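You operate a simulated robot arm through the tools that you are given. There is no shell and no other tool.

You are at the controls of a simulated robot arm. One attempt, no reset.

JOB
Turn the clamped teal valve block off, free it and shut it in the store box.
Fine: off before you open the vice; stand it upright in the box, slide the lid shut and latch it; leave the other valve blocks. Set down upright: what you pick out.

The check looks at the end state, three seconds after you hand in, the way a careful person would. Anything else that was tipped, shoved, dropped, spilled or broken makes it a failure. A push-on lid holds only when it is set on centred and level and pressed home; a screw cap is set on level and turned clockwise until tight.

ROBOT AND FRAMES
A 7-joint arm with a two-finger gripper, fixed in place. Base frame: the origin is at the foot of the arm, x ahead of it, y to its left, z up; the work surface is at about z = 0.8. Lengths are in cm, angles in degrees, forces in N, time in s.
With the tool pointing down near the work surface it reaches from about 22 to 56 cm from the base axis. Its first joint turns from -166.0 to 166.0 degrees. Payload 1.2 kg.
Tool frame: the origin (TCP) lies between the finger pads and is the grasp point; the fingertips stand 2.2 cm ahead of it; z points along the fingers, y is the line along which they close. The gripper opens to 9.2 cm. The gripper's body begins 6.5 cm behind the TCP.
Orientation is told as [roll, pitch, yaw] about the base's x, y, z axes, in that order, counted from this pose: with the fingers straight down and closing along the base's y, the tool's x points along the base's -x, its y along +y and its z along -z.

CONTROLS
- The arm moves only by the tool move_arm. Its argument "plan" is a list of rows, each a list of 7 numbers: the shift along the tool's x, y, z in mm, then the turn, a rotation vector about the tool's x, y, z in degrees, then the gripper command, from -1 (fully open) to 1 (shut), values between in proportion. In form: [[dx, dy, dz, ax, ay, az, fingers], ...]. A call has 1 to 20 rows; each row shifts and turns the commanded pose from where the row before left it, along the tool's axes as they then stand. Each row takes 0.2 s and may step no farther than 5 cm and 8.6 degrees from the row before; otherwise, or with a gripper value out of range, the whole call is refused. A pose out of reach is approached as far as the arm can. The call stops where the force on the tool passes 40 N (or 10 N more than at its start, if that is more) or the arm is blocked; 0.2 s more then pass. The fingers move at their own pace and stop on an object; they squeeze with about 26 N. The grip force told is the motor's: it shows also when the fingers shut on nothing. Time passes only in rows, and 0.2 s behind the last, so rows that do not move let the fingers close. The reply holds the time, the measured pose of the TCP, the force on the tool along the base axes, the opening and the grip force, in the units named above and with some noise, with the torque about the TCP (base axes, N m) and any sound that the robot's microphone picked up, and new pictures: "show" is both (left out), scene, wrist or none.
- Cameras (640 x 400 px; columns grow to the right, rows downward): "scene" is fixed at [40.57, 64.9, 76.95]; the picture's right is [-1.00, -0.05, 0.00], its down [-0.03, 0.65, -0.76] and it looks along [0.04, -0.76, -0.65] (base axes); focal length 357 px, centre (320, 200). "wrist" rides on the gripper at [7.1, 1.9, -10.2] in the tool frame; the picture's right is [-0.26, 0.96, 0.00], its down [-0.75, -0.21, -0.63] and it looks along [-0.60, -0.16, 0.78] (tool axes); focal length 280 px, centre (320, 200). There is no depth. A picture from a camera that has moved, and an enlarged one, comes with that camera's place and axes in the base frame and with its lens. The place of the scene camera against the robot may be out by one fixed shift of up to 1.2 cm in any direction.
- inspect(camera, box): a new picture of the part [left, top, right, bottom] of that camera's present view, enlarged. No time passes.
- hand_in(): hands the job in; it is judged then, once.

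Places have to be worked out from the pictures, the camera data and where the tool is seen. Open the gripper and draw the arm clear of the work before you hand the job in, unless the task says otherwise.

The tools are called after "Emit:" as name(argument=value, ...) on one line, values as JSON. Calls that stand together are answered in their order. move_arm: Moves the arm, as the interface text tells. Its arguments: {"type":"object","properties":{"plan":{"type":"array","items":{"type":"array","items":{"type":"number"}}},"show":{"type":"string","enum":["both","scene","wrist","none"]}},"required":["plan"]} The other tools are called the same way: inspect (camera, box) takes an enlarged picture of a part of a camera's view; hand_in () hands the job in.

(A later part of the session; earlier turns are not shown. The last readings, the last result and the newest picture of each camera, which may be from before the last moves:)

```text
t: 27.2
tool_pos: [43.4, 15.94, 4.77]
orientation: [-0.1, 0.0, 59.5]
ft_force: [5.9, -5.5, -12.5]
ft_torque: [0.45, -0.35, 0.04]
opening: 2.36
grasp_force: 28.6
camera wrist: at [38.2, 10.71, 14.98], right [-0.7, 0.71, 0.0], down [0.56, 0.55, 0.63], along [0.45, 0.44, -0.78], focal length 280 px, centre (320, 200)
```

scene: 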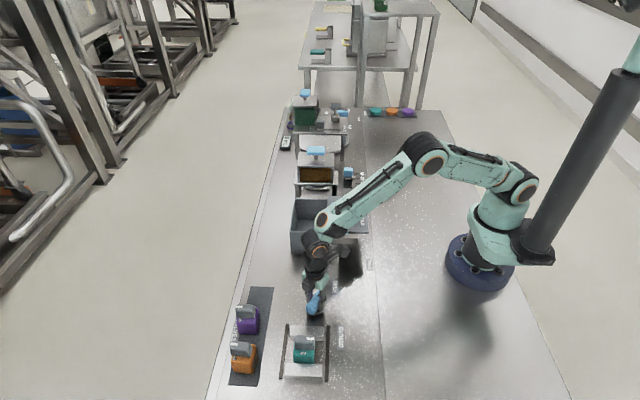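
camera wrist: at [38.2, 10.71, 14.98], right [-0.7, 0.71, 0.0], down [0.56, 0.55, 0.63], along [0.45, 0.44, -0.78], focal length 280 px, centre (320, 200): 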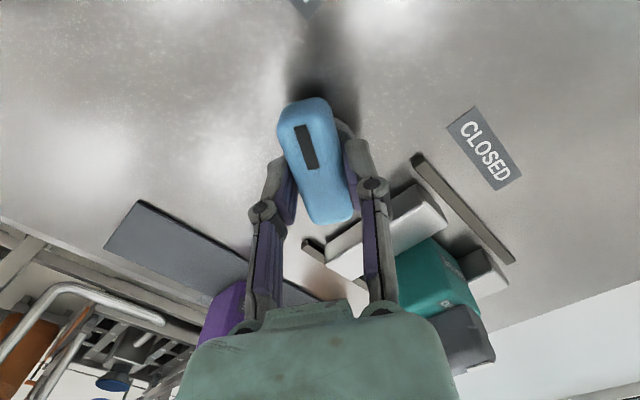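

The mark now points at about 240°, at OPEN. I check the jaws.

Emit:
inspect(camera="scene", box=[270, 280, 350, 390])

Emit:
inspect(camera="wrist", box=[260, 80, 540, 320])

```text
3.64 times, centred on (310, 335) of scene
camera zoom: at [40.57, 64.9, 76.95], right [-1.0, -0.05, 0.0], down [-0.03, 0.65, -0.76], along [0.04, -0.76, -0.65], focal length 1299 px, centre (356, -291)
```

zoom: 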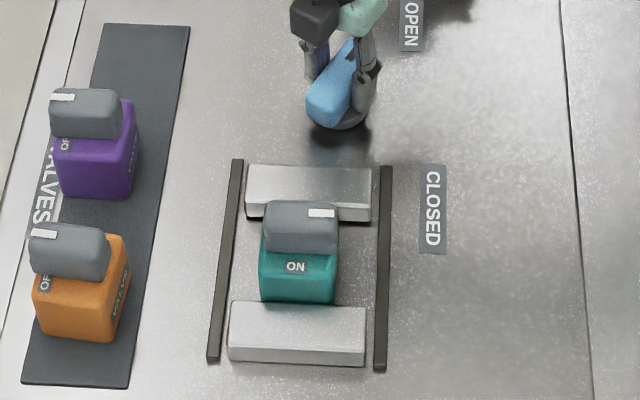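

```text
1.67 times, centred on (400, 200) of wrist
camera zoom: at [38.2, 10.71, 14.98], right [-0.7, 0.71, 0.0], down [0.56, 0.55, 0.63], along [0.45, 0.44, -0.78], focal length 467 px, centre (187, 200)
```

zoom: 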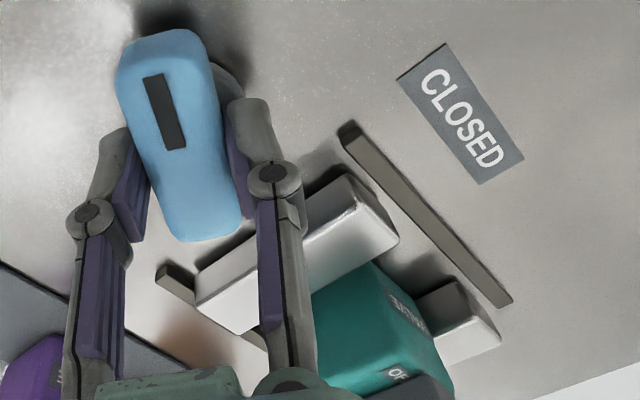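

The -y jaw has moved back. I nudge a few more degrees to see if the lever is at its stop.

Emit:
move_arm(plan=[[0, 0, 0, 0, 0, -3, 1], [0, 0, 0, 0, 0, -3, 1], [0, 0, 0, 0, 0, 0, 1]], show="none")

```text
t: 28.0
tool_pos: [43.42, 15.84, 4.79]
orientation: [-0.2, -0.1, 65.6]
ft_force: [0.1, -5.6, 11.3]
ft_torque: [-0.4, 0.17, -0.68]
opening: 2.48
grasp_force: 28.1
```

Torque -0.68 N·m: lever at the OPEN stop. I release, rise, un-yaw and go back above the teal block.

Emit:
move_arm(plan=[[0, 0, 0, 0, 0, 0, -0.1], [0, 0, 0, 0, 0, 0, -0.1], [0, 0, -45, 0, 0, 0, -0.1], [0, 0, -45, 0, 0, 0, -0.1], [0, 0, -45, 0, 0, 0, -0.1], [0, 0, 0, 0, 0, 8.2, -0.1], [0, 0, 0, 0, 0, 8.2, -0.1], [0, 0, 0, 0, 0, 8.2, -0.1], [0, 0, 0, 0, 0, 8.2, -0.1], [0, 0, 0, 0, 0, 8.2, -0.1], [0, 0, 0, 0, 0, 8.2, -0.1], [0, 0, 0, 0, 0, 8.2, -0.1], [0, 0, 0, 0, 0, 8.2, -0.1], [0, 0, 0, 0, 0, 0, -0.1]])

Emit:
inspect(camera="scene", box=[270, 280, 350, 390])

Emit:
inspect(camera="wrist", box=[240, 0, 480, 180])

```text
t: 31.0
tool_pos: [43.49, 15.9, 18.09]
orientation: [0.0, 0.0, 0.0]
ft_force: [-0.3, 0.0, 0.0]
ft_torque: [-0.01, -0.01, 0.0]
opening: 5.05
grasp_force: 0.0
camera wrist: at [36.36, 17.79, 28.36], right [0.26, 0.96, 0.0], down [0.75, -0.21, 0.63], along [0.6, -0.16, -0.78], focal length 280 px, centre (320, 200)
```

scene: 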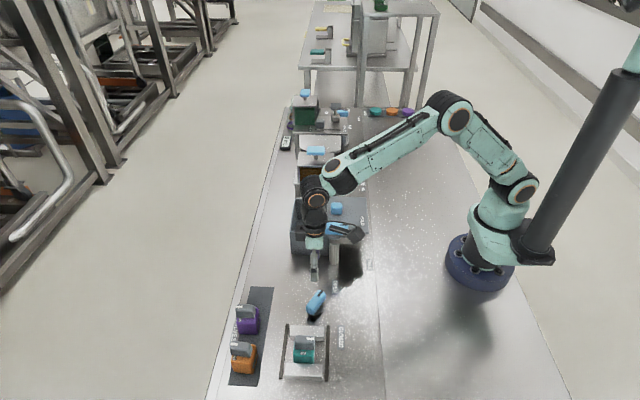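
wrist: 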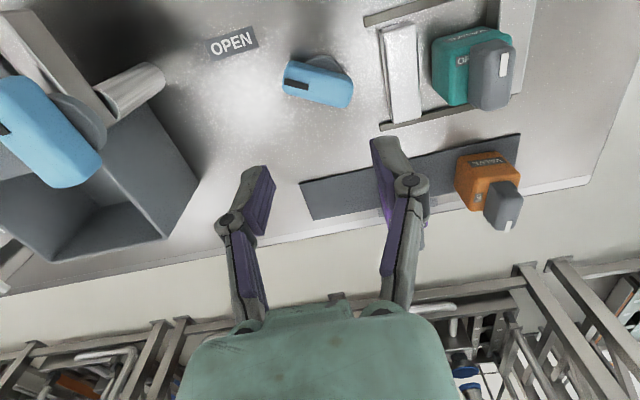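

```text
3.64 times, centred on (310, 335) of scene
camera zoom: at [40.57, 64.9, 76.95], right [-1.0, -0.05, 0.0], down [-0.03, 0.65, -0.76], along [0.04, -0.76, -0.65], focal length 1299 px, centre (356, -291)
```

zoom: 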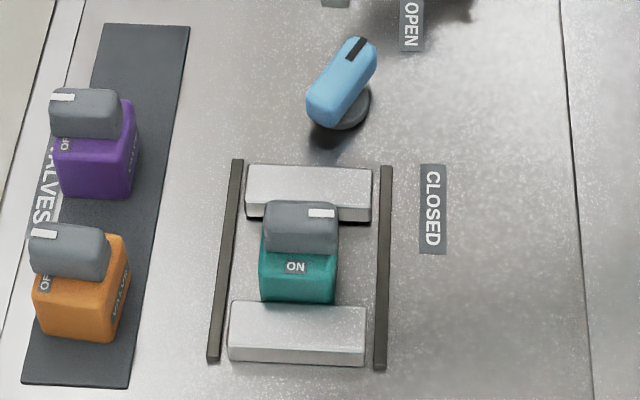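

```text
2.22 times, centred on (360, 90) of wrist
camera zoom: at [36.36, 17.79, 28.36], right [0.26, 0.96, 0.0], down [0.75, -0.21, 0.63], along [0.6, -0.16, -0.78], focal length 623 px, centre (231, 444)
```

zoom: 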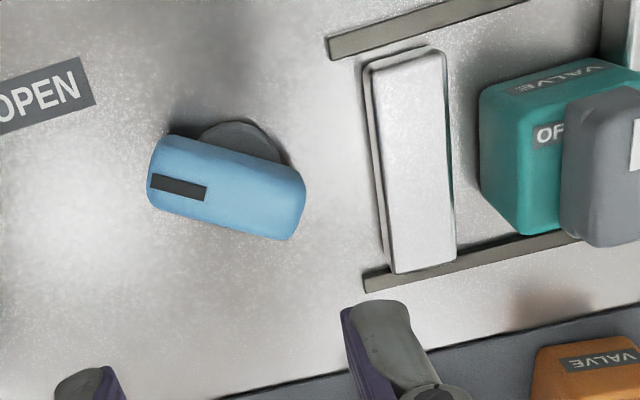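

The -y jaw stands clear of the block by about 1.5 cm. Before lifting the block I survey the store box from above.

Emit:
move_arm(plan=[[0, -20, -45, 0, 0, 0, -0.1], [0, -20, -45, 0, 0, 0, -0.1], [5, -40, -20, 0, 0, 0, -0.1], [10, -45, 0, 0, 0, 0, -0.1], [10, -45, 0, 0, 0, 0, -0.1], [10, -45, 0, 0, 0, 0, -0.1], [0, 0, 0, 0, 0, 0, -0.1]], show="wrist")

Emit:
inspect(camera="wrist", box=[220, 0, 480, 220])

Emit:
inspect(camera="scene", box=[280, 180, 390, 280])

```text
t: 32.6
tool_pos: [39.89, -5.75, 29.13]
orientation: [0.0, 0.0, 0.0]
ft_force: [0.3, 0.0, -0.2]
ft_torque: [-0.01, -0.02, -0.01]
opening: 5.04
grasp_force: 0.1
camera wrist: at [32.82, -3.84, 39.35], right [0.26, 0.97, 0.0], down [0.75, -0.2, 0.63], along [0.6, -0.16, -0.78], focal length 280 px, centre (320, 200)
```

wrist: 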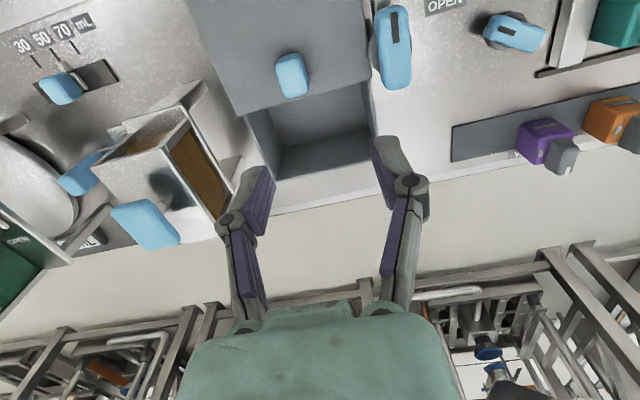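

```text
1.82 times, centred on (350, 110) of wrist
camera zoom: at [32.82, -3.84, 39.35], right [0.26, 0.97, 0.0], down [0.75, -0.2, 0.63], along [0.6, -0.16, -0.78], focal length 510 px, centre (266, 364)
```

zoom: 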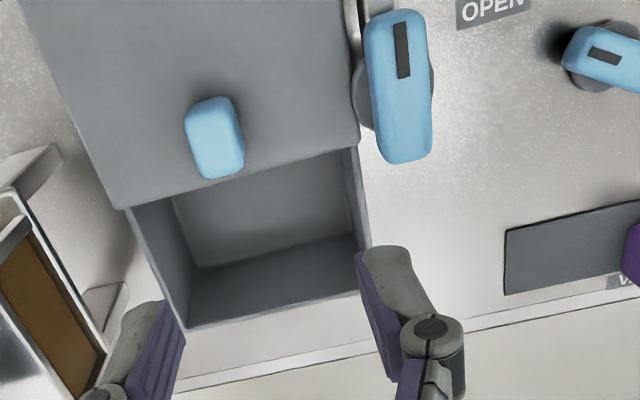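

```text
4.00 times, centred on (335, 230) of scene
camera zoom: at [40.57, 64.9, 76.95], right [-1.0, -0.05, 0.0], down [-0.03, 0.65, -0.76], along [0.04, -0.76, -0.65], focal length 1429 px, centre (260, 80)
```

zoom: 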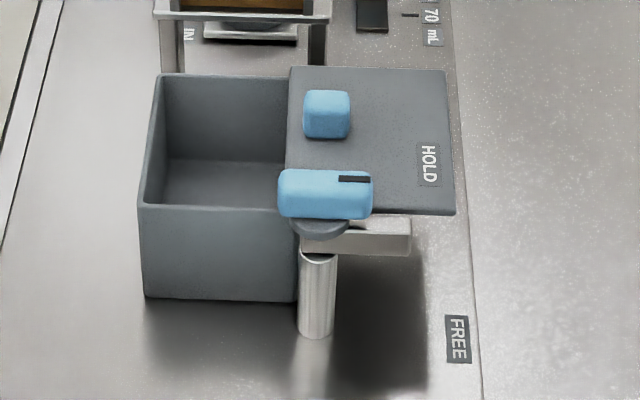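

The box: rim near z≈11, lid top ≈11.5 with its +x edge at x≈41.5, opening spanning about x 42–50, y -14 to -2; latch pivot near (38.7, 0.8). Block centre target ≈ (46.5, -8.2). Now I go back to pick up the teal block by its knob.

Emit:
move_arm(plan=[[-8, 45, 0, 0, 0, 0, -0.1], [-8, 45, 0, 0, 0, 0, -0.1], [-8, 45, 0, 0, 0, 0, -0.1], [-8, 45, 0, 0, 0, 0, -0.1], [-8, 45, 0, 0, 0, 0, -0.1], [-8, 45, 0, 0, 0, 0, -0.1], [-4, 45, 0, 0, 0, 0, -0.1], [0, 22.5, 0, 0, 0, 0, -0.1], [0, 0, 45, 0, 0, 0, -0.1], [0, 0, 45, 0, 0, 0, -0.1], [0, 0, 40, 0, 0, 0, -0.1], [0, 0, 0, 0, 0, 0, -0.1]])

Emit:
inspect(camera="wrist", box=[220, 20, 420, 200])

```text
t: 35.2
tool_pos: [44.78, 27.78, 15.91]
orientation: [0.0, 0.1, 0.0]
ft_force: [-0.2, -0.9, 0.0]
ft_torque: [0.0, -0.03, 0.01]
opening: 5.11
grasp_force: 0.0
out of reach, approached as far as the arm can: row 8
camera wrist: at [37.72, 29.72, 26.17], right [0.26, 0.96, 0.0], down [0.75, -0.21, 0.63], along [0.6, -0.16, -0.78], focal length 280 px, centre (320, 200)
```

scene: 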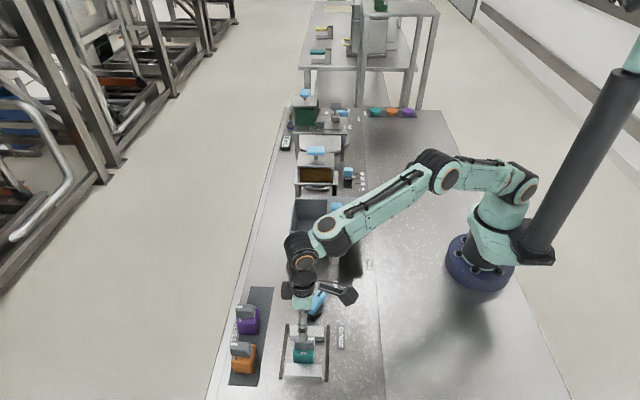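
wrist: 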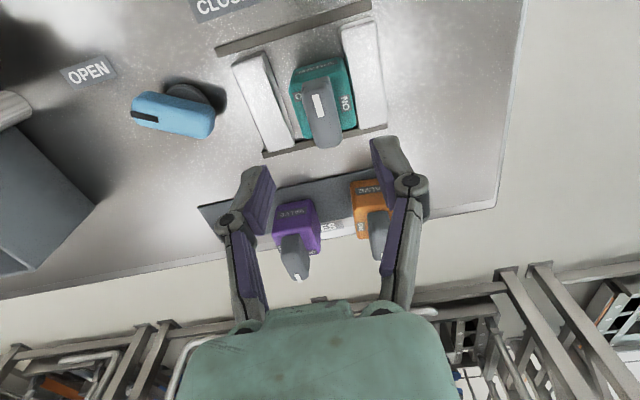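

```text
2.22 times, centred on (320, 110) of wrist
camera zoom: at [37.72, 29.72, 26.17], right [0.26, 0.96, 0.0], down [0.75, -0.21, 0.63], along [0.6, -0.16, -0.78], focal length 623 px, centre (320, 400)
```

zoom: 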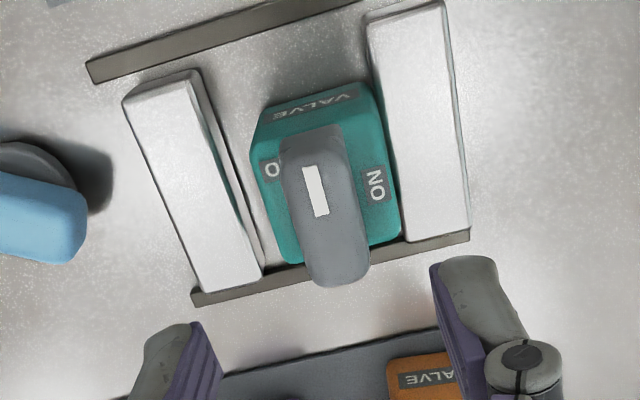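

The block is free with the knob bar along x centred at about (45.1, 28.0). I align, descend to z≈8.3 and grip the knob.

Emit:
move_arm(plan=[[-3, 2, 30, 0, 0, 0, -0.1], [0, 0, 30, 0, 0, 0, -0.1], [0, 0, 16.5, 0, 0, 0, -0.1], [0, 0, 0, 0, 0, 0, -0.1], [0, 0, 0, 0, 0, 0, 1], [0, 0, 0, 0, 0, 0, 1], [0, 0, 0, 0, 0, 0, 1]], show="wrist")

```text
t: 36.8
tool_pos: [45.05, 28.15, 8.41]
orientation: [0.0, 0.0, -0.2]
ft_force: [-0.1, -11.3, 2.7]
ft_torque: [-0.4, -0.05, -0.01]
opening: 1.87
grasp_force: 25.6
camera wrist: at [38.05, 30.04, 18.55], right [0.26, 0.96, 0.0], down [0.75, -0.21, 0.63], along [0.6, -0.17, -0.78], focal length 280 px, centre (320, 200)
```

wrist: 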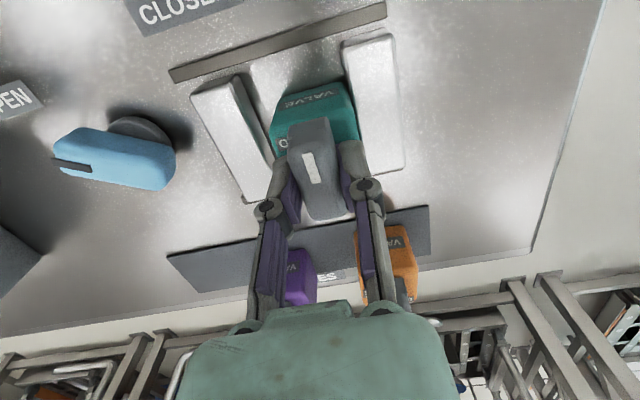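

Gripped (1.87 cm); the -11 N y-load means the block bears on the fixed jaw, so I shift 2 mm to -y and lift slightly.

Emit:
move_arm(plan=[[0, -2, 0, 0, 0, 0, 1], [0, 0, -10, 0, 0, 0, 1], [0, 0, -15, 0, 0, 0, 1], [0, 0, -15, 0, 0, 0, 1], [0, 0, 0, 0, 0, 0, 1]])

```text
t: 38.0
tool_pos: [45.08, 27.92, 12.48]
orientation: [0.1, 0.0, 0.0]
ft_force: [-0.6, -0.6, -2.4]
ft_torque: [0.0, 0.02, 0.01]
opening: 1.89
grasp_force: 25.2
camera wrist: at [37.98, 29.85, 22.72], right [0.26, 0.96, 0.0], down [0.75, -0.21, 0.63], along [0.6, -0.16, -0.78], focal length 280 px, centre (320, 200)
```

scene: 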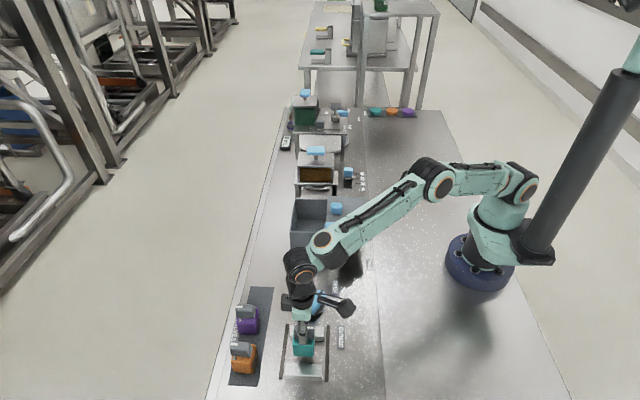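
wrist: 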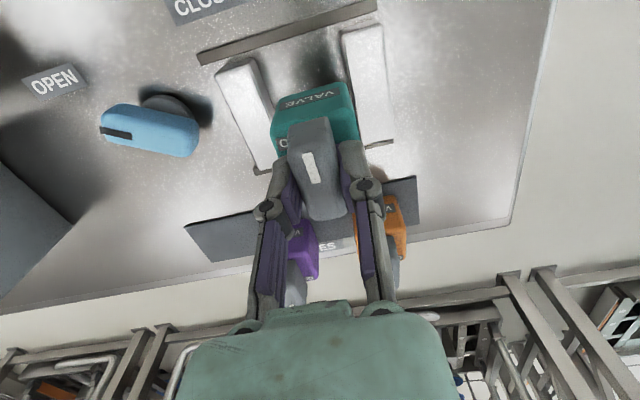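

The block is lifted (≈0.24 kg) and upright. I carry it: up a bit, over toward y≈10 while rising, then above the box.

Emit:
move_arm(plan=[[0, 0, -40, 0, 0, 0, 1], [0, 0, -35, 0, 0, 0, 1], [0, -40, -10, 0, 0, 0, 1], [0, -40, -20, 0, 0, 0, 1], [0, -40, -20, 0, 0, 0, 1], [0, -40, 0, 0, 0, 0, 1], [0, -40, 0, 0, 0, 0, 1], [0, -40, 0, 0, 0, 0, 1], [0, -40, 0, 0, 0, 0, 1], [-6, -40, 0, 0, 0, 0, 1], [-6, -40, 0, 0, 0, 0, 1], [0, 0, 0, 0, 0, 0, 1], [0, 0, 0, 0, 0, 0, 1]])

Emit:
inspect(camera="wrist", box=[200, 0, 480, 230])

Emit:
inspect(camera="scene", box=[270, 150, 390, 280])

```text
t: 40.8
tool_pos: [46.04, -7.9, 24.92]
orientation: [0.0, 0.0, 0.1]
ft_force: [0.1, -0.6, -1.8]
ft_torque: [0.01, 0.0, 0.0]
opening: 1.88
grasp_force: 26.4
camera wrist: at [39.0, -5.98, 35.11], right [0.26, 0.96, 0.0], down [0.75, -0.21, 0.63], along [0.6, -0.16, -0.78], focal length 280 px, centre (320, 200)
```

scene: 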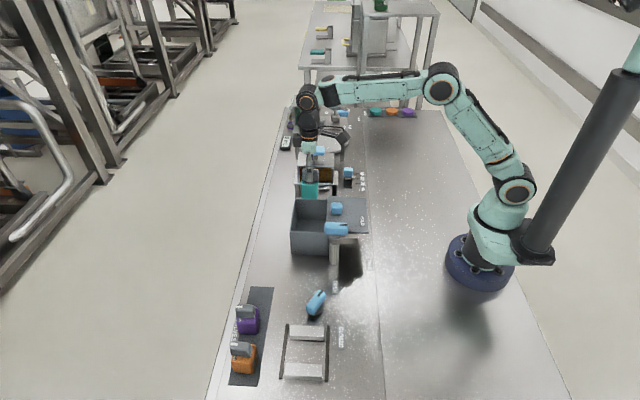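
wrist: 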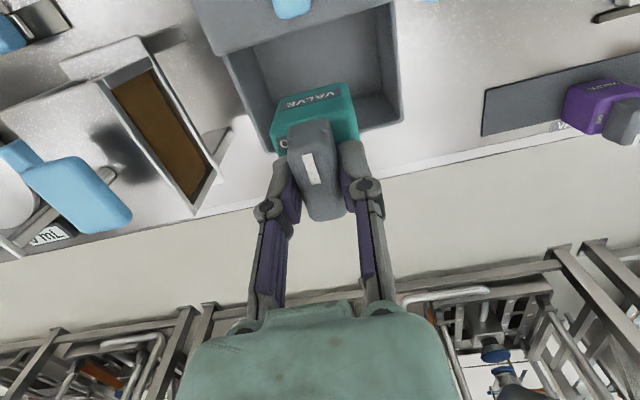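

```text
1.74 times, centred on (340, 115) of wrist
camera zoom: at [39.0, -5.98, 35.11], right [0.26, 0.96, 0.0], down [0.75, -0.21, 0.63], along [0.6, -0.16, -0.78], focal length 488 px, centre (285, 348)
```

zoom: 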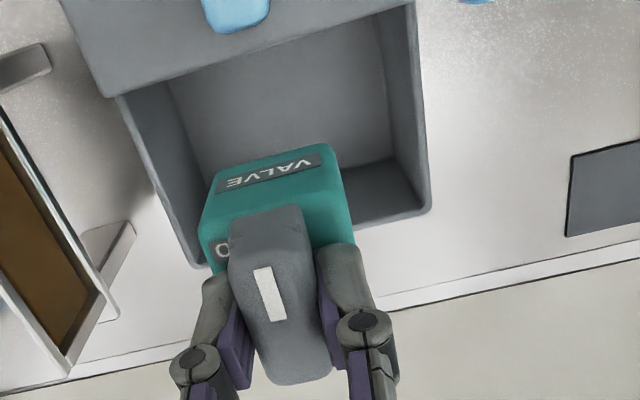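

```text
3.08 times, centred on (330, 215) of scene
camera zoom: at [40.57, 64.9, 76.95], right [-1.0, -0.05, 0.0], down [-0.03, 0.65, -0.76], along [0.04, -0.76, -0.65], focal length 1099 px, centre (289, 154)
```

zoom: 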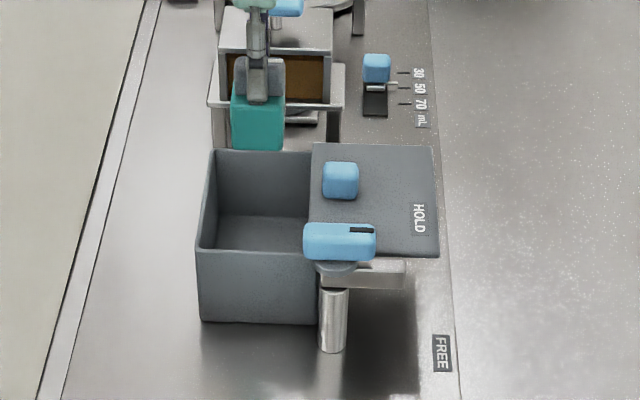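

The block hangs over the middle of the opening (interior ≈ x 42–50.3, y -14 to -2; TCP at 46.0, -7.9). I lower it, slowing near the floor.

Emit:
move_arm(plan=[[0, 0, 40, 0, 0, 0, 1], [0, 0, 40, 0, 0, 0, 1], [0, 0, 40, 0, 0, 0, 1], [0, 0, 15, 0, 0, 0, 1], [0, 0, 10, 0, 0, 0, 1], [0, 0, 0, 0, 0, 0, 1]])

```text
t: 42.2
tool_pos: [46.21, -8.01, 10.13]
orientation: [0.1, -0.1, 0.0]
ft_force: [0.1, 0.2, -1.7]
ft_torque: [-0.01, 0.0, 0.01]
opening: 1.89
grasp_force: 25.8
camera wrist: at [39.11, -6.16, 20.51], right [0.26, 0.96, 0.0], down [0.75, -0.21, 0.63], along [0.6, -0.16, -0.78], focal length 280 px, centre (320, 200)
```

scene: 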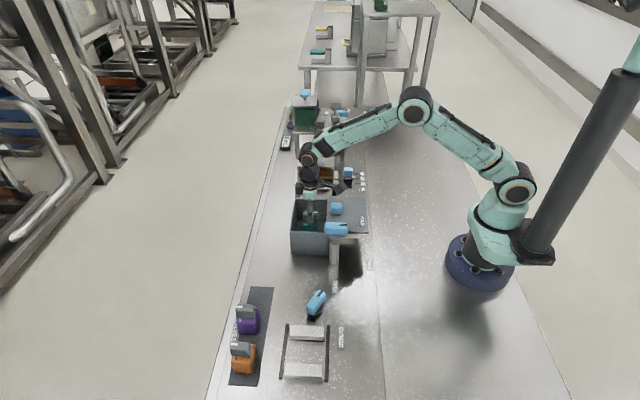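
wrist: 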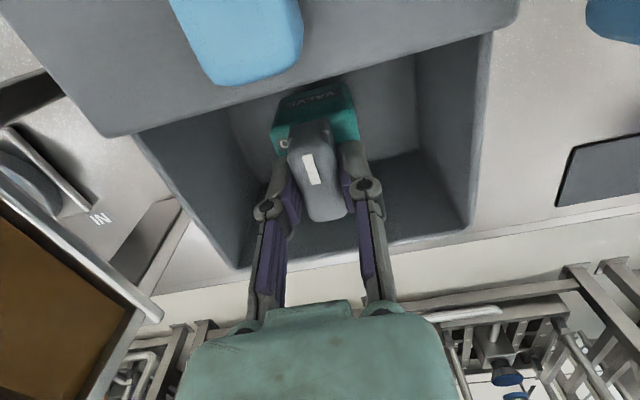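

Inside and not touching yet (z 10.1). I lower in 2 mm steps watching the vertical force.

Emit:
move_arm(plan=[[0, 0, 3, 0, 0, 0, 1], [0, 0, 3, 0, 0, 0, 1], [0, 0, 2, 0, 0, 0, 1], [0, 0, 0, 0, 0, 0, 1]], show="none")

```text
t: 43.2
tool_pos: [46.13, -8.05, 9.51]
orientation: [0.0, 0.0, 0.0]
ft_force: [-0.3, -0.1, -2.0]
ft_torque: [0.0, 0.01, 0.01]
opening: 1.85
grasp_force: 25.5
```

Emit:
move_arm(plan=[[0, 0, 2, 0, 0, 0, 1], [0, 0, 2, 0, 0, 0, 1], [0, 0, 0, 0, 0, 0, 1]], show="none")

```text
t: 44.0
tool_pos: [46.19, -8.09, 9.09]
orientation: [0.0, 0.0, 0.0]
ft_force: [-0.3, 0.0, -2.6]
ft_torque: [0.01, -0.02, 0.01]
opening: 1.88
grasp_force: 25.9
```

Emit:
move_arm(plan=[[0, 0, 1.5, 0, 0, 0, 1], [0, 0, 0, 0, 0, 0, 1]], show="none")

Emit:
move_arm(plan=[[0, 0, 1.5, 0, 0, 0, 1], [0, 0, 0, 0, 0, 0, 1]], show="none")

```text
t: 44.6
tool_pos: [46.3, -7.98, 9.0]
orientation: [-0.1, 0.0, 0.1]
ft_force: [0.1, 0.7, -2.0]
ft_torque: [0.02, 0.03, 0.05]
opening: 1.86
grasp_force: 26.2
```

```text
t: 45.2
tool_pos: [46.25, -7.97, 8.8]
orientation: [0.1, -0.1, 0.0]
ft_force: [-4.2, 1.4, 14.6]
ft_torque: [0.01, 0.3, -0.04]
opening: 1.87
grasp_force: 26.4
```

Contact with the floor (14.6 N up). I back off 1 mm, open the fingers to about 4 cm and withdraw straight up.

Emit:
move_arm(plan=[[0, 0, -1, 0, 0, 0, 1], [0, 0, 0, 0, 0, 0, 0.1], [0, 0, 0, 0, 0, 0, 0.1], [0, 0, -20, 0, 0, 0, 0.1], [0, 0, -40, 0, 0, 0, 0.1], [0, 0, -45, 0, 0, 0, 0.1], [0, 0, -45, 0, 0, 0, 0.1], [0, 0, 0, 0, 0, 0, 0.1]])

Emit:
inspect(camera="wrist", box=[200, 0, 480, 230])

Emit:
inspect(camera="scene", box=[270, 180, 390, 280])

```text
t: 47.0
tool_pos: [46.12, -7.95, 23.97]
orientation: [0.1, 0.0, 0.0]
ft_force: [0.0, 0.1, 0.7]
ft_torque: [0.02, 0.02, 0.04]
opening: 4.16
grasp_force: 0.1
camera wrist: at [39.1, -6.14, 34.16], right [0.26, 0.96, 0.0], down [0.75, -0.21, 0.63], along [0.6, -0.16, -0.78], focal length 280 px, centre (320, 200)
```

scene: 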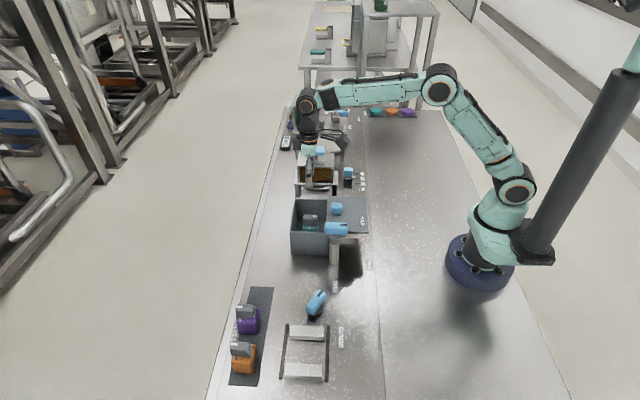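
wrist: 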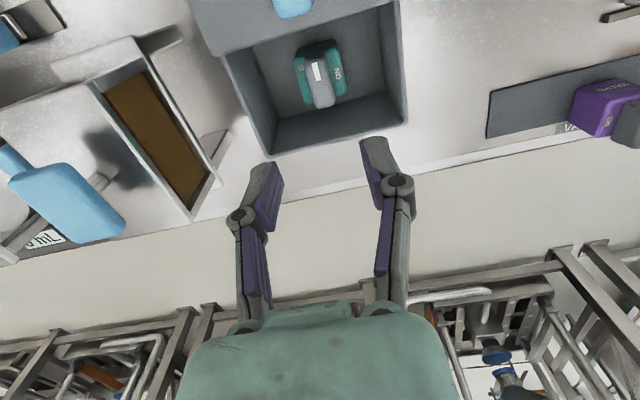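

```text
1.74 times, centred on (340, 115) of wrist
camera zoom: at [39.1, -6.14, 34.16], right [0.26, 0.96, 0.0], down [0.75, -0.21, 0.63], along [0.6, -0.16, -0.78], focal length 488 px, centre (285, 348)
```

zoom: 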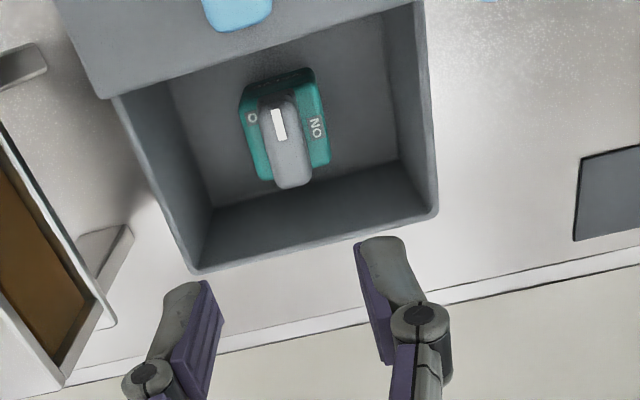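

```text
4.00 times, centred on (330, 230) of scene
camera zoom: at [40.57, 64.9, 76.95], right [-1.0, -0.05, 0.0], down [-0.03, 0.65, -0.76], along [0.04, -0.76, -0.65], focal length 1429 px, centre (280, 80)
```

zoom: 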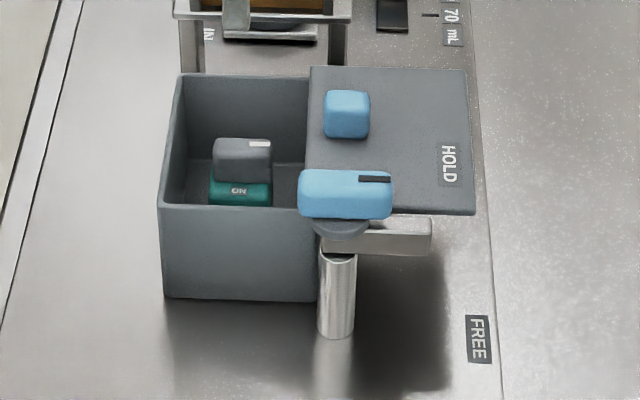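

The block stands upright in the box with the mark at OFF. Now the lid knob: I back off for a clear look at it.

Emit:
move_arm(plan=[[45, 0, 0, 0, 0, 0, 0.1], [45, 0, 0, 0, 0, 0, 0.1], [20, 0, 20, 0, 0, 0, 0.1], [0, 0, 0, 0, 0, 0, 0.1]], show="wrist")

Emit:
inspect(camera="wrist", box=[220, 0, 500, 220])

```text
t: 48.0
tool_pos: [34.99, -8.15, 21.94]
orientation: [0.0, 0.0, 0.0]
ft_force: [-0.2, 0.0, 0.1]
ft_torque: [0.04, 0.03, -0.01]
opening: 4.15
grasp_force: 0.1
camera wrist: at [27.91, -6.23, 32.15], right [0.26, 0.96, 0.0], down [0.75, -0.21, 0.63], along [0.6, -0.16, -0.78], focal length 280 px, centre (320, 200)
```

wrist: 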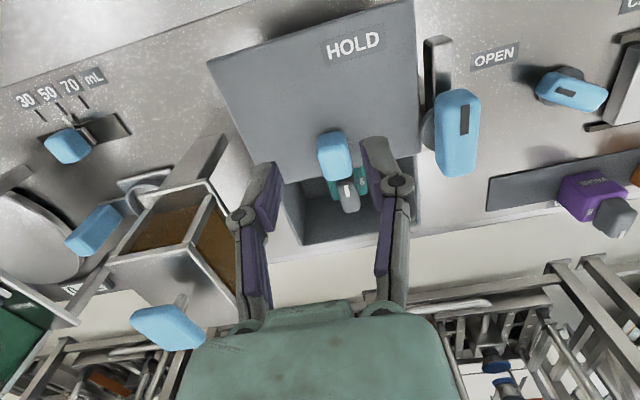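

```text
1.82 times, centred on (360, 110) of wrist
camera zoom: at [27.91, -6.23, 32.15], right [0.26, 0.96, 0.0], down [0.75, -0.21, 0.63], along [0.6, -0.16, -0.78], focal length 510 px, centre (247, 364)
```

zoom: 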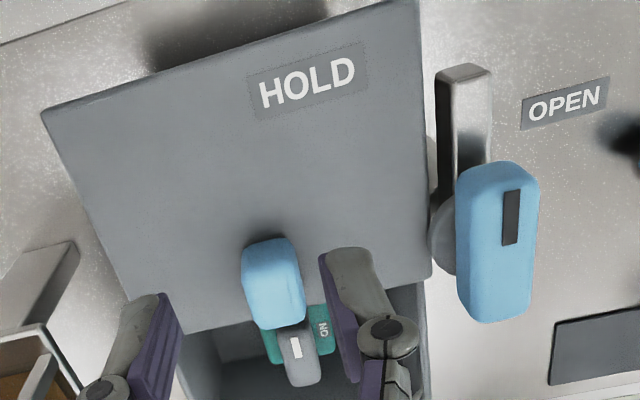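

Lid knob top corner triangulates to z≈13.9, knob centre ≈ (39.0, -8.05); lid top ≈ 11.5. I grip it with fingertips ≈3 mm above the lid.

Emit:
move_arm(plan=[[-40, 1, 0, 0, 0, 0, 0.1], [0, 0, 40, 0, 0, 0, 0.1], [0, 0, 25, 0, 0, 0, 0.1], [0, 0, 12, 0, 0, 0, 0.1], [0, 0, 0, 0, 0, 0, 0.1], [0, 0, 0, 0, 0, 0, 1], [0, 0, 0, 0, 0, 0, 1], [0, 0, 0, 0, 0, 0, 1]])

```text
t: 49.8
tool_pos: [39.18, -7.94, 14.21]
orientation: [0.1, -0.1, -0.1]
ft_force: [0.5, -5.9, 3.4]
ft_torque: [-0.15, -0.39, 0.05]
opening: 2.38
grasp_force: 28.1
camera wrist: at [32.09, -6.1, 24.43], right [0.26, 0.96, 0.0], down [0.75, -0.21, 0.63], along [0.6, -0.16, -0.78], focal length 280 px, centre (320, 200)
```

scene: 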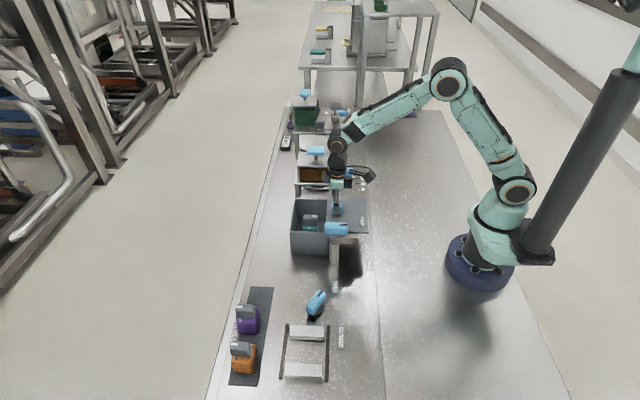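
wrist: 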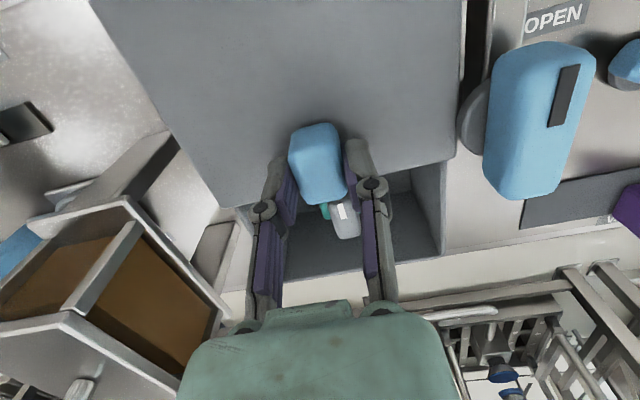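

The lid knob is gripped (2.38 cm). I slide +x two centimetres first.

Emit:
move_arm(plan=[[-5, -0.7, 0, 0, 0, 0, 1], [-8, 0, 0, 0, 0, 0, 1], [-8, 0, 0, 0, 0, 0, 1], [0, 0, 0, 0, 0, 0, 1]], show="wrist")

```text
t: 50.8
tool_pos: [41.23, -8.14, 14.16]
orientation: [0.0, -0.2, -0.2]
ft_force: [0.5, -10.8, 11.1]
ft_torque: [-0.21, 0.14, 0.0]
opening: 2.39
grasp_force: 27.8
camera wrist: at [34.17, -6.08, 24.43], right [0.26, 0.96, 0.0], down [0.75, -0.21, 0.63], along [0.6, -0.17, -0.78], focal length 280 px, centre (320, 200)
```

wrist: 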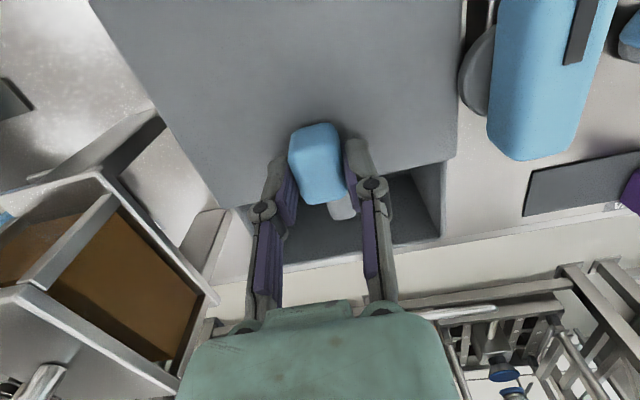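

The lid slides with it freely. I relieve the small y/z loads and slide further.

Emit:
move_arm(plan=[[-8, -1, -0.7, 0, 0, 0, 1], [-10, 0, 0, 0, 0, 0, 1], [-10, 0, 0, 0, 0, 0, 1], [-10, 0, 0, 0, 0, 0, 1], [0, 0, 0, 0, 0, 0, 1]], show="none")

```text
t: 52.0
tool_pos: [45.03, -8.1, 14.3]
orientation: [0.2, 0.1, 0.0]
ft_force: [0.6, -3.2, -3.1]
ft_torque: [0.01, 0.43, -0.05]
opening: 2.37
grasp_force: 27.7
```

Emit:
move_arm(plan=[[-10, 0, 0, 0, 0, 0, 1], [-10, 0, 0, 0, 0, 0, 1], [-10, 0, 0, 0, 0, 0, 1], [0, 0, 0, 0, 0, 0, 1]], show="both")

```text
t: 53.0
tool_pos: [48.01, -8.05, 14.24]
orientation: [0.2, 0.1, 0.2]
ft_force: [-0.4, 9.4, -19.9]
ft_torque: [0.19, -0.08, -0.01]
opening: 2.37
grasp_force: 27.7
camera wrist: at [41.02, -6.18, 24.47], right [0.26, 0.97, 0.0], down [0.76, -0.2, 0.62], along [0.6, -0.16, -0.78], focal length 280 px, centre (320, 200)
```

scene: 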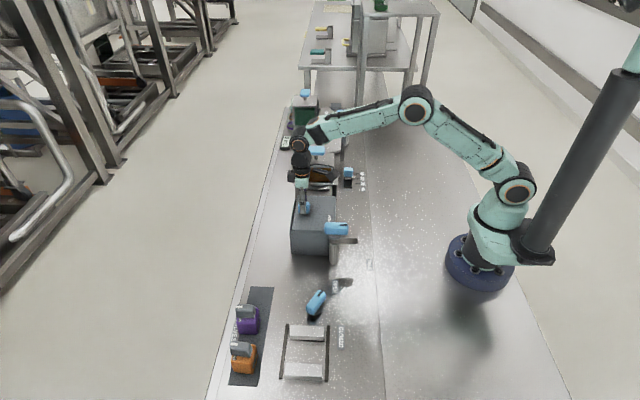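
wrist: 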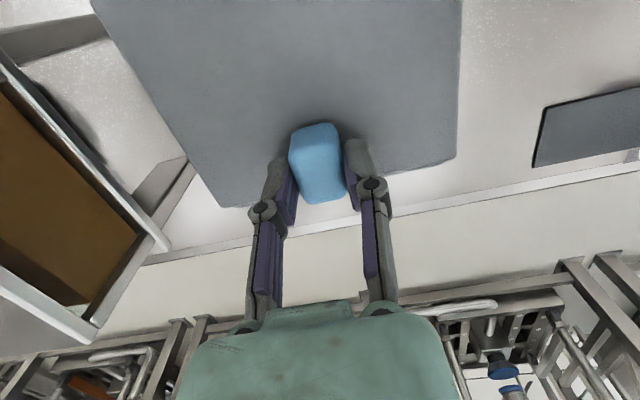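

The lid is nearly closed at knob x≈48. I push on in small steps until the stop is felt.

Emit:
move_arm(plan=[[-4, 1, 0.5, 0, 0, 0, 1], [-4, 0, 0, 0, 0, 0, 1], [0, 0, 0, 0, 0, 0, 1]], show="none")

```text
t: 53.8
tool_pos: [48.98, -7.95, 14.23]
orientation: [0.1, 0.1, 0.0]
ft_force: [0.7, 6.8, -23.3]
ft_torque: [0.1, 0.16, 0.02]
opening: 2.36
grasp_force: 28.1
```

Emit:
move_arm(plan=[[-3, 0.5, 0.7, 0, 0, 0, 1], [-3, 0, 0, 0, 0, 0, 1], [0, 0, 0, 0, 0, 0, 1]], show="none")

```text
t: 54.6
tool_pos: [49.43, -7.91, 14.29]
orientation: [0.1, 0.1, -0.2]
ft_force: [-21.9, 0.4, 3.9]
ft_torque: [0.0, 0.53, 0.03]
opening: 2.39
grasp_force: 27.9
```

-22 N in x: the lid is at its stop (knob x≈49.4). I confirm with another millimetre and look.

Emit:
move_arm(plan=[[-1, 0, 0, 0, 0, 0, 1], [0, 0, 0, 0, 0, 0, 1]], show="both")

Emit:
inspect(camera="scene", box=[270, 180, 390, 280])

```text
t: 55.2
tool_pos: [49.51, -7.93, 14.22]
orientation: [0.0, 0.0, -0.2]
ft_force: [-19.8, -5.3, 10.3]
ft_torque: [-0.15, 0.52, -0.01]
opening: 2.36
grasp_force: 27.7
camera wrist: at [42.51, -6.09, 24.49], right [0.26, 0.96, 0.0], down [0.75, -0.21, 0.62], along [0.6, -0.17, -0.78], focal length 280 px, centre (320, 200)
```

scene: 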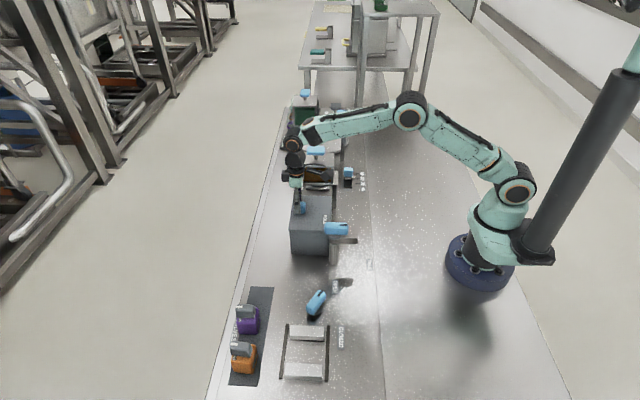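
wrist: 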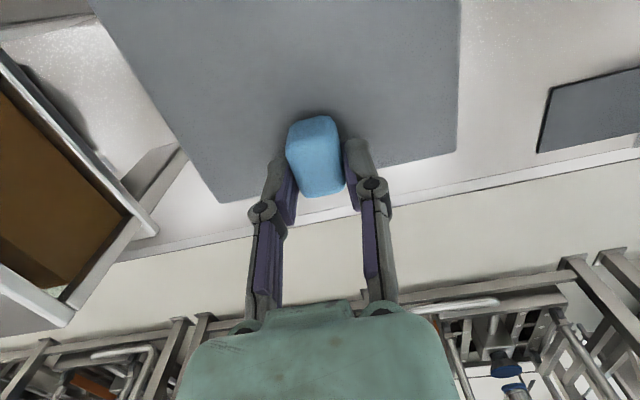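

```text
4.00 times, centred on (330, 230) of scene
camera zoom: at [40.57, 64.9, 76.95], right [-1.0, -0.05, 0.0], down [-0.03, 0.65, -0.76], along [0.04, -0.76, -0.65], focal length 1429 px, centre (280, 80)
```

zoom: 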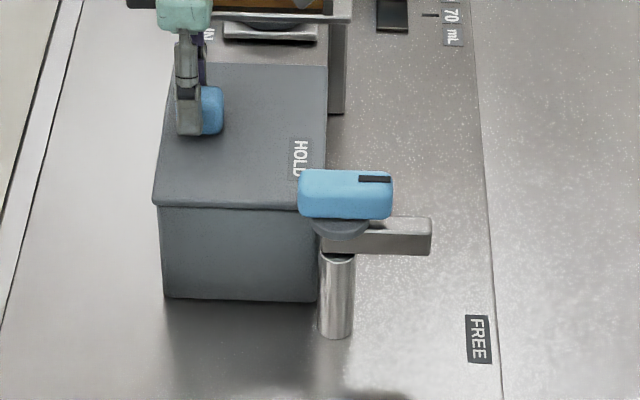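

The lid covers the box fully. I release, rise, and move above the latch lever, whose mark I triangulate at (37.2, 0.8, 15.0) → pivot ≈ (39.0, 0.8).

Emit:
move_arm(plan=[[0, 0, 0, 0, 0, 0, 0.1], [0, 0, 0, 0, 0, 0, 0.1], [0, 0, -40, 0, 0, 0, 0.1], [0, 0, -45, 0, 0, 0, 0.1], [40, 0, -15, 0, 0, 0, 0.1], [40, 20, 0, 0, 0, 0, 0.1], [45, 20, 0, 0, 0, 0, 0.1], [0, 0, 0, 0, 0, 0, 0.1]])

Emit:
inspect(camera="wrist", box=[220, 20, 500, 220])

Emit:
inspect(camera="scene", box=[270, 180, 390, 280])

```text
t: 57.0
tool_pos: [37.24, -4.04, 24.12]
orientation: [0.0, 0.0, -0.1]
ft_force: [0.9, -0.4, -0.4]
ft_torque: [0.05, -0.02, -0.01]
opening: 4.15
grasp_force: 0.1
camera wrist: at [30.11, -2.1, 34.33], right [0.26, 0.96, 0.0], down [0.75, -0.21, 0.63], along [0.6, -0.16, -0.78], focal length 280 px, centre (320, 200)
```

scene: 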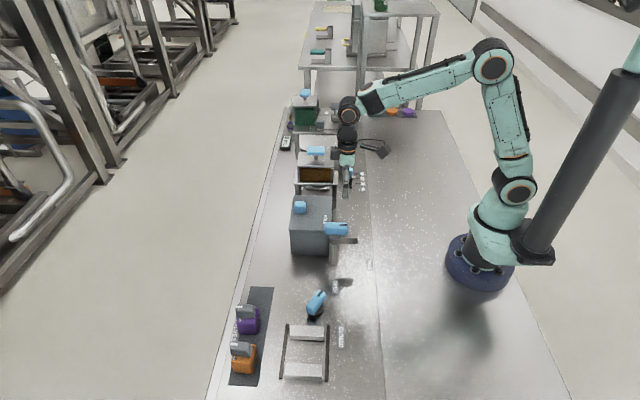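
wrist: 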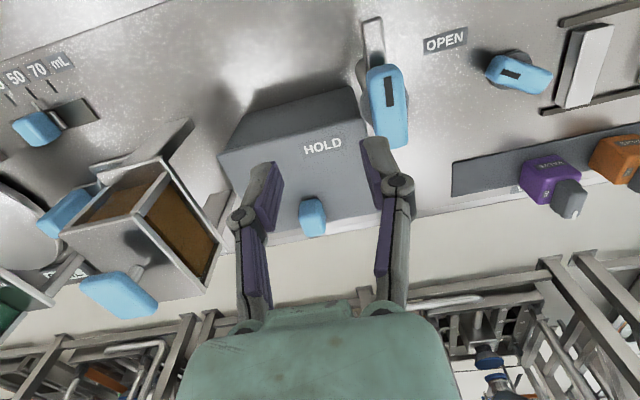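

```text
2.00 times, centred on (360, 120) of wrist
camera zoom: at [30.11, -2.1, 34.33], right [0.26, 0.96, 0.0], down [0.75, -0.21, 0.63], along [0.6, -0.16, -0.78], focal length 561 px, centre (240, 360)
```

zoom: 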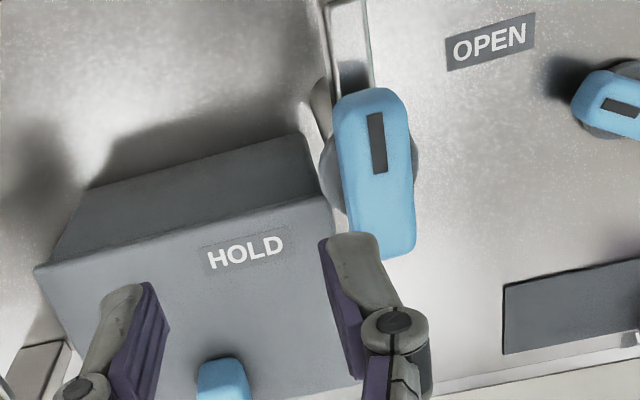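

```text
4.00 times, centred on (330, 230) of scene
camera zoom: at [40.57, 64.9, 76.95], right [-1.0, -0.05, 0.0], down [-0.03, 0.65, -0.76], along [0.04, -0.76, -0.65], focal length 1429 px, centre (280, 80)
```

zoom: 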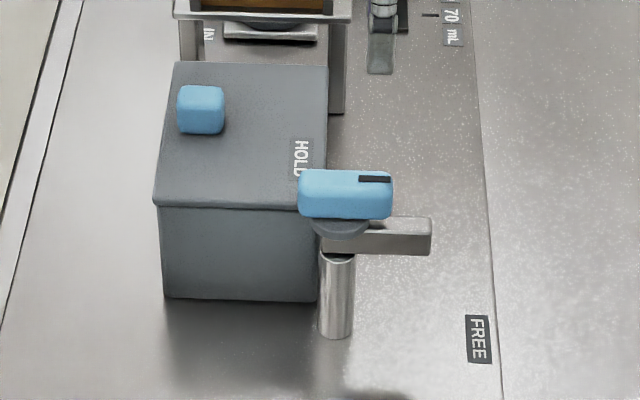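

The lid's -x edge is at x≈40.1 and the latch arm will swing behind it; the lever bar lies along x at (39.0, 0.8). I align above it and descend to z≈14.8.

Emit:
move_arm(plan=[[-8, 24, 0, 0, 0, 0, -0.1], [-9, 24, 0, 0, 0, 0, -0.1], [0, 0, 35, 0, 0, 0, -0.1], [0, 0, 25, 0, 0, 0, -0.1], [0, 0, 0, 0, 0, 0, -0.1]], show="wrist")

Emit:
inspect(camera="wrist", box=[220, 20, 440, 220])

```text
t: 58.2
tool_pos: [38.89, 1.04, 17.88]
orientation: [0.0, 0.1, 0.0]
ft_force: [-0.2, 0.5, -0.1]
ft_torque: [0.03, -0.01, -0.02]
opening: 5.03
grasp_force: 0.1
camera wrist: at [31.79, 2.85, 28.18], right [0.26, 0.96, 0.0], down [0.75, -0.21, 0.63], along [0.6, -0.16, -0.78], focal length 280 px, centre (320, 200)
```

wrist: 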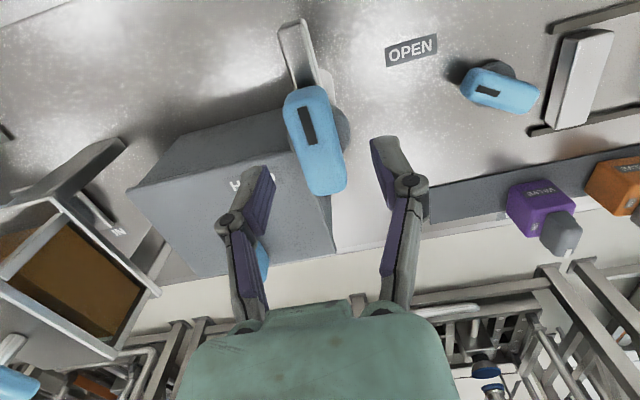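

```text
2.00 times, centred on (330, 120) of wrist
camera zoom: at [31.79, 2.85, 28.18], right [0.26, 0.96, 0.0], down [0.75, -0.21, 0.63], along [0.6, -0.16, -0.78], focal length 561 px, centre (300, 360)
```

zoom: 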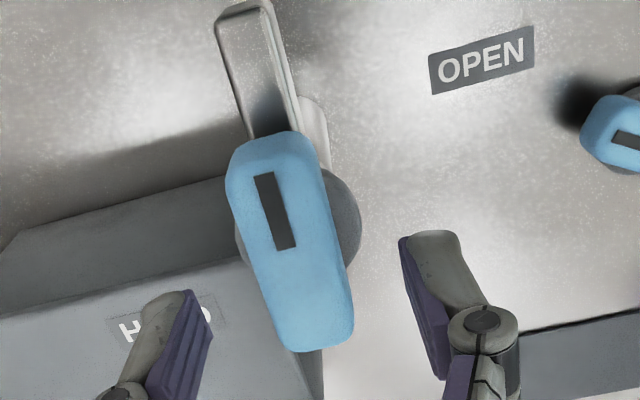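

Bar centre is confirmed near (38.95, 0.75). I descend the last 3 cm and grip.

Emit:
move_arm(plan=[[0, -2, 20, 0, 0, 0, -0.1], [0, 0, 11, 0, 0, 0, -0.1], [0, 0, 0, 0, 0, 0, -0.1], [0, 0, 0, 0, 0, 0, 1], [0, 0, 0, 0, 0, 0, 1], [0, 0, 0, 0, 0, 0, 1]], show="wrist")

```text
t: 59.6
tool_pos: [38.88, 0.81, 14.94]
orientation: [0.2, 0.1, 0.1]
ft_force: [-2.9, 8.9, 5.9]
ft_torque: [0.16, -0.06, 0.04]
opening: 2.39
grasp_force: 28.0
camera wrist: at [31.81, 2.64, 25.25], right [0.26, 0.97, 0.0], down [0.75, -0.2, 0.62], along [0.6, -0.16, -0.78], focal length 280 px, centre (320, 200)
```

wrist: 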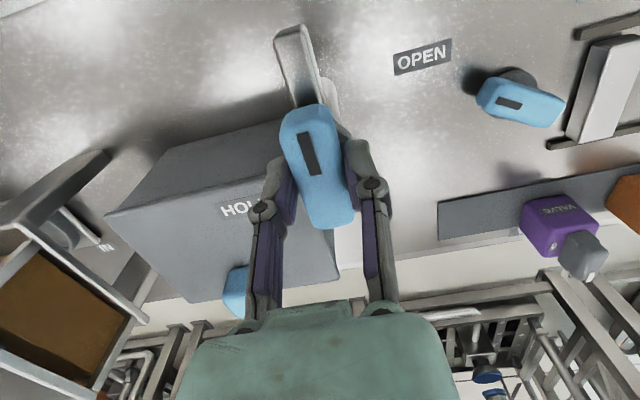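

Gripped (2.39 cm). I relieve 1 mm in +y and turn counter-clockwise 24°.

Emit:
move_arm(plan=[[0, 1, 0, 0, 0, 0, 1], [0, 0, 0, 0, 0, -4, 1], [0, 0, 0, 0, 0, -4, 1], [0, 0, 0, 0, 0, -4, 1], [0, 0, 0, 0, 0, -4, 1], [0, 0, 0, 0, 0, 0, 1]], show="wrist")

```text
t: 61.0
tool_pos: [38.88, 0.68, 14.97]
orientation: [-0.1, -0.1, 15.9]
ft_force: [15.0, -5.1, -16.6]
ft_torque: [-0.07, -0.33, -0.03]
opening: 2.4
grasp_force: 27.6
camera wrist: at [31.52, 0.56, 25.28], right [-0.01, 1.0, 0.0], down [0.78, 0.01, 0.63], along [0.63, 0.01, -0.78], focal length 280 px, centre (320, 200)
```

wrist: 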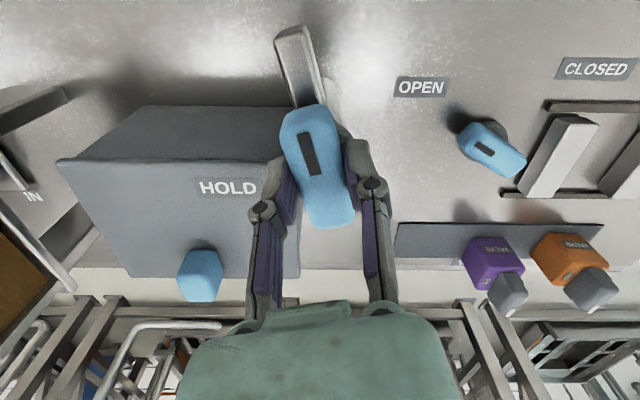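

The latch turns. I relieve loads and continue in steps.

Emit:
move_arm(plan=[[-1.0, -0.6, 0.6, 0, 0, -4, 1], [0, 0, 0, 0, 0, -4, 1], [0, 0, 0, 0, 0, -4, 1], [0, 0, 0, 0, 0, -4, 1], [0, 0, 0, 0, 0, -4, 1], [0, 0, 0, 0, 0, 0, 1]], show="none")

```text
t: 62.4
tool_pos: [38.92, 0.58, 14.89]
orientation: [-0.4, -0.1, 35.9]
ft_force: [10.6, -24.4, 10.1]
ft_torque: [-0.41, -0.28, -0.13]
opening: 2.39
grasp_force: 28.2
```

Emit:
move_arm(plan=[[0.5, -2.2, -0.5, 0, 0, 0, 1], [0, 0, 0, 0, 0, -4, 1], [0, 0, 0, 0, 0, -4, 1], [0, 0, 0, 0, 0, -4, 1], [0, 0, 0, 0, 0, 0, 1]], show="none")

```text
t: 63.6
tool_pos: [38.95, 0.53, 15.02]
orientation: [-0.1, 0.0, 47.9]
ft_force: [20.4, -19.1, -14.2]
ft_torque: [-0.31, -0.37, -0.11]
opening: 2.36
grasp_force: 28.4
```

Emit:
move_arm(plan=[[0.1, -2.4, 0.6, 0, 0, 0, 1], [0, 0, 0, 0, 0, 0, 1]], show="wrist")

```text
t: 64.2
tool_pos: [38.99, 0.49, 14.99]
orientation: [0.3, 0.1, 48.2]
ft_force: [-10.1, -6.4, 8.3]
ft_torque: [-0.06, 0.15, 0.02]
opening: 2.39
grasp_force: 27.9
camera wrist: at [32.94, -3.59, 25.26], right [-0.54, 0.84, 0.0], down [0.66, 0.42, 0.62], along [0.52, 0.34, -0.78], focal length 280 px, centre (320, 200)
```

wrist: 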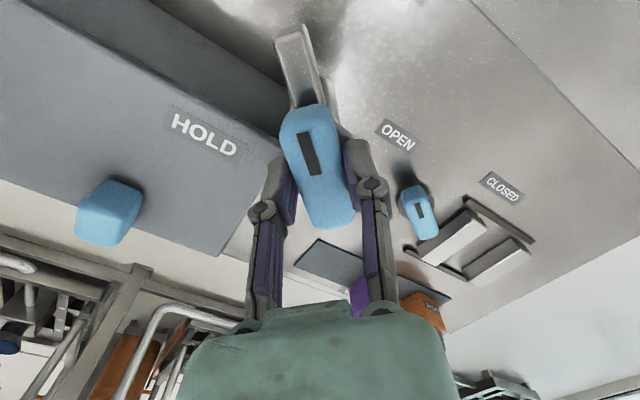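

Loads relieved. I keep turning.

Emit:
move_arm(plan=[[0, 0.3, 0, 0, 0, -4, 1], [0, 0, 0, 0, 0, -4, 1], [0, 0, 0, 0, 0, -4, 1], [0, 0, 0, 0, 0, -4, 1], [0, 0, 0, 0, 0, 0, 1]], show="none")

```text
t: 65.4
tool_pos: [39.05, 0.42, 15.02]
orientation: [0.1, 0.0, 64.0]
ft_force: [-18.3, -3.7, 11.5]
ft_torque: [0.34, 0.14, 0.08]
opening: 2.39
grasp_force: 28.2
```

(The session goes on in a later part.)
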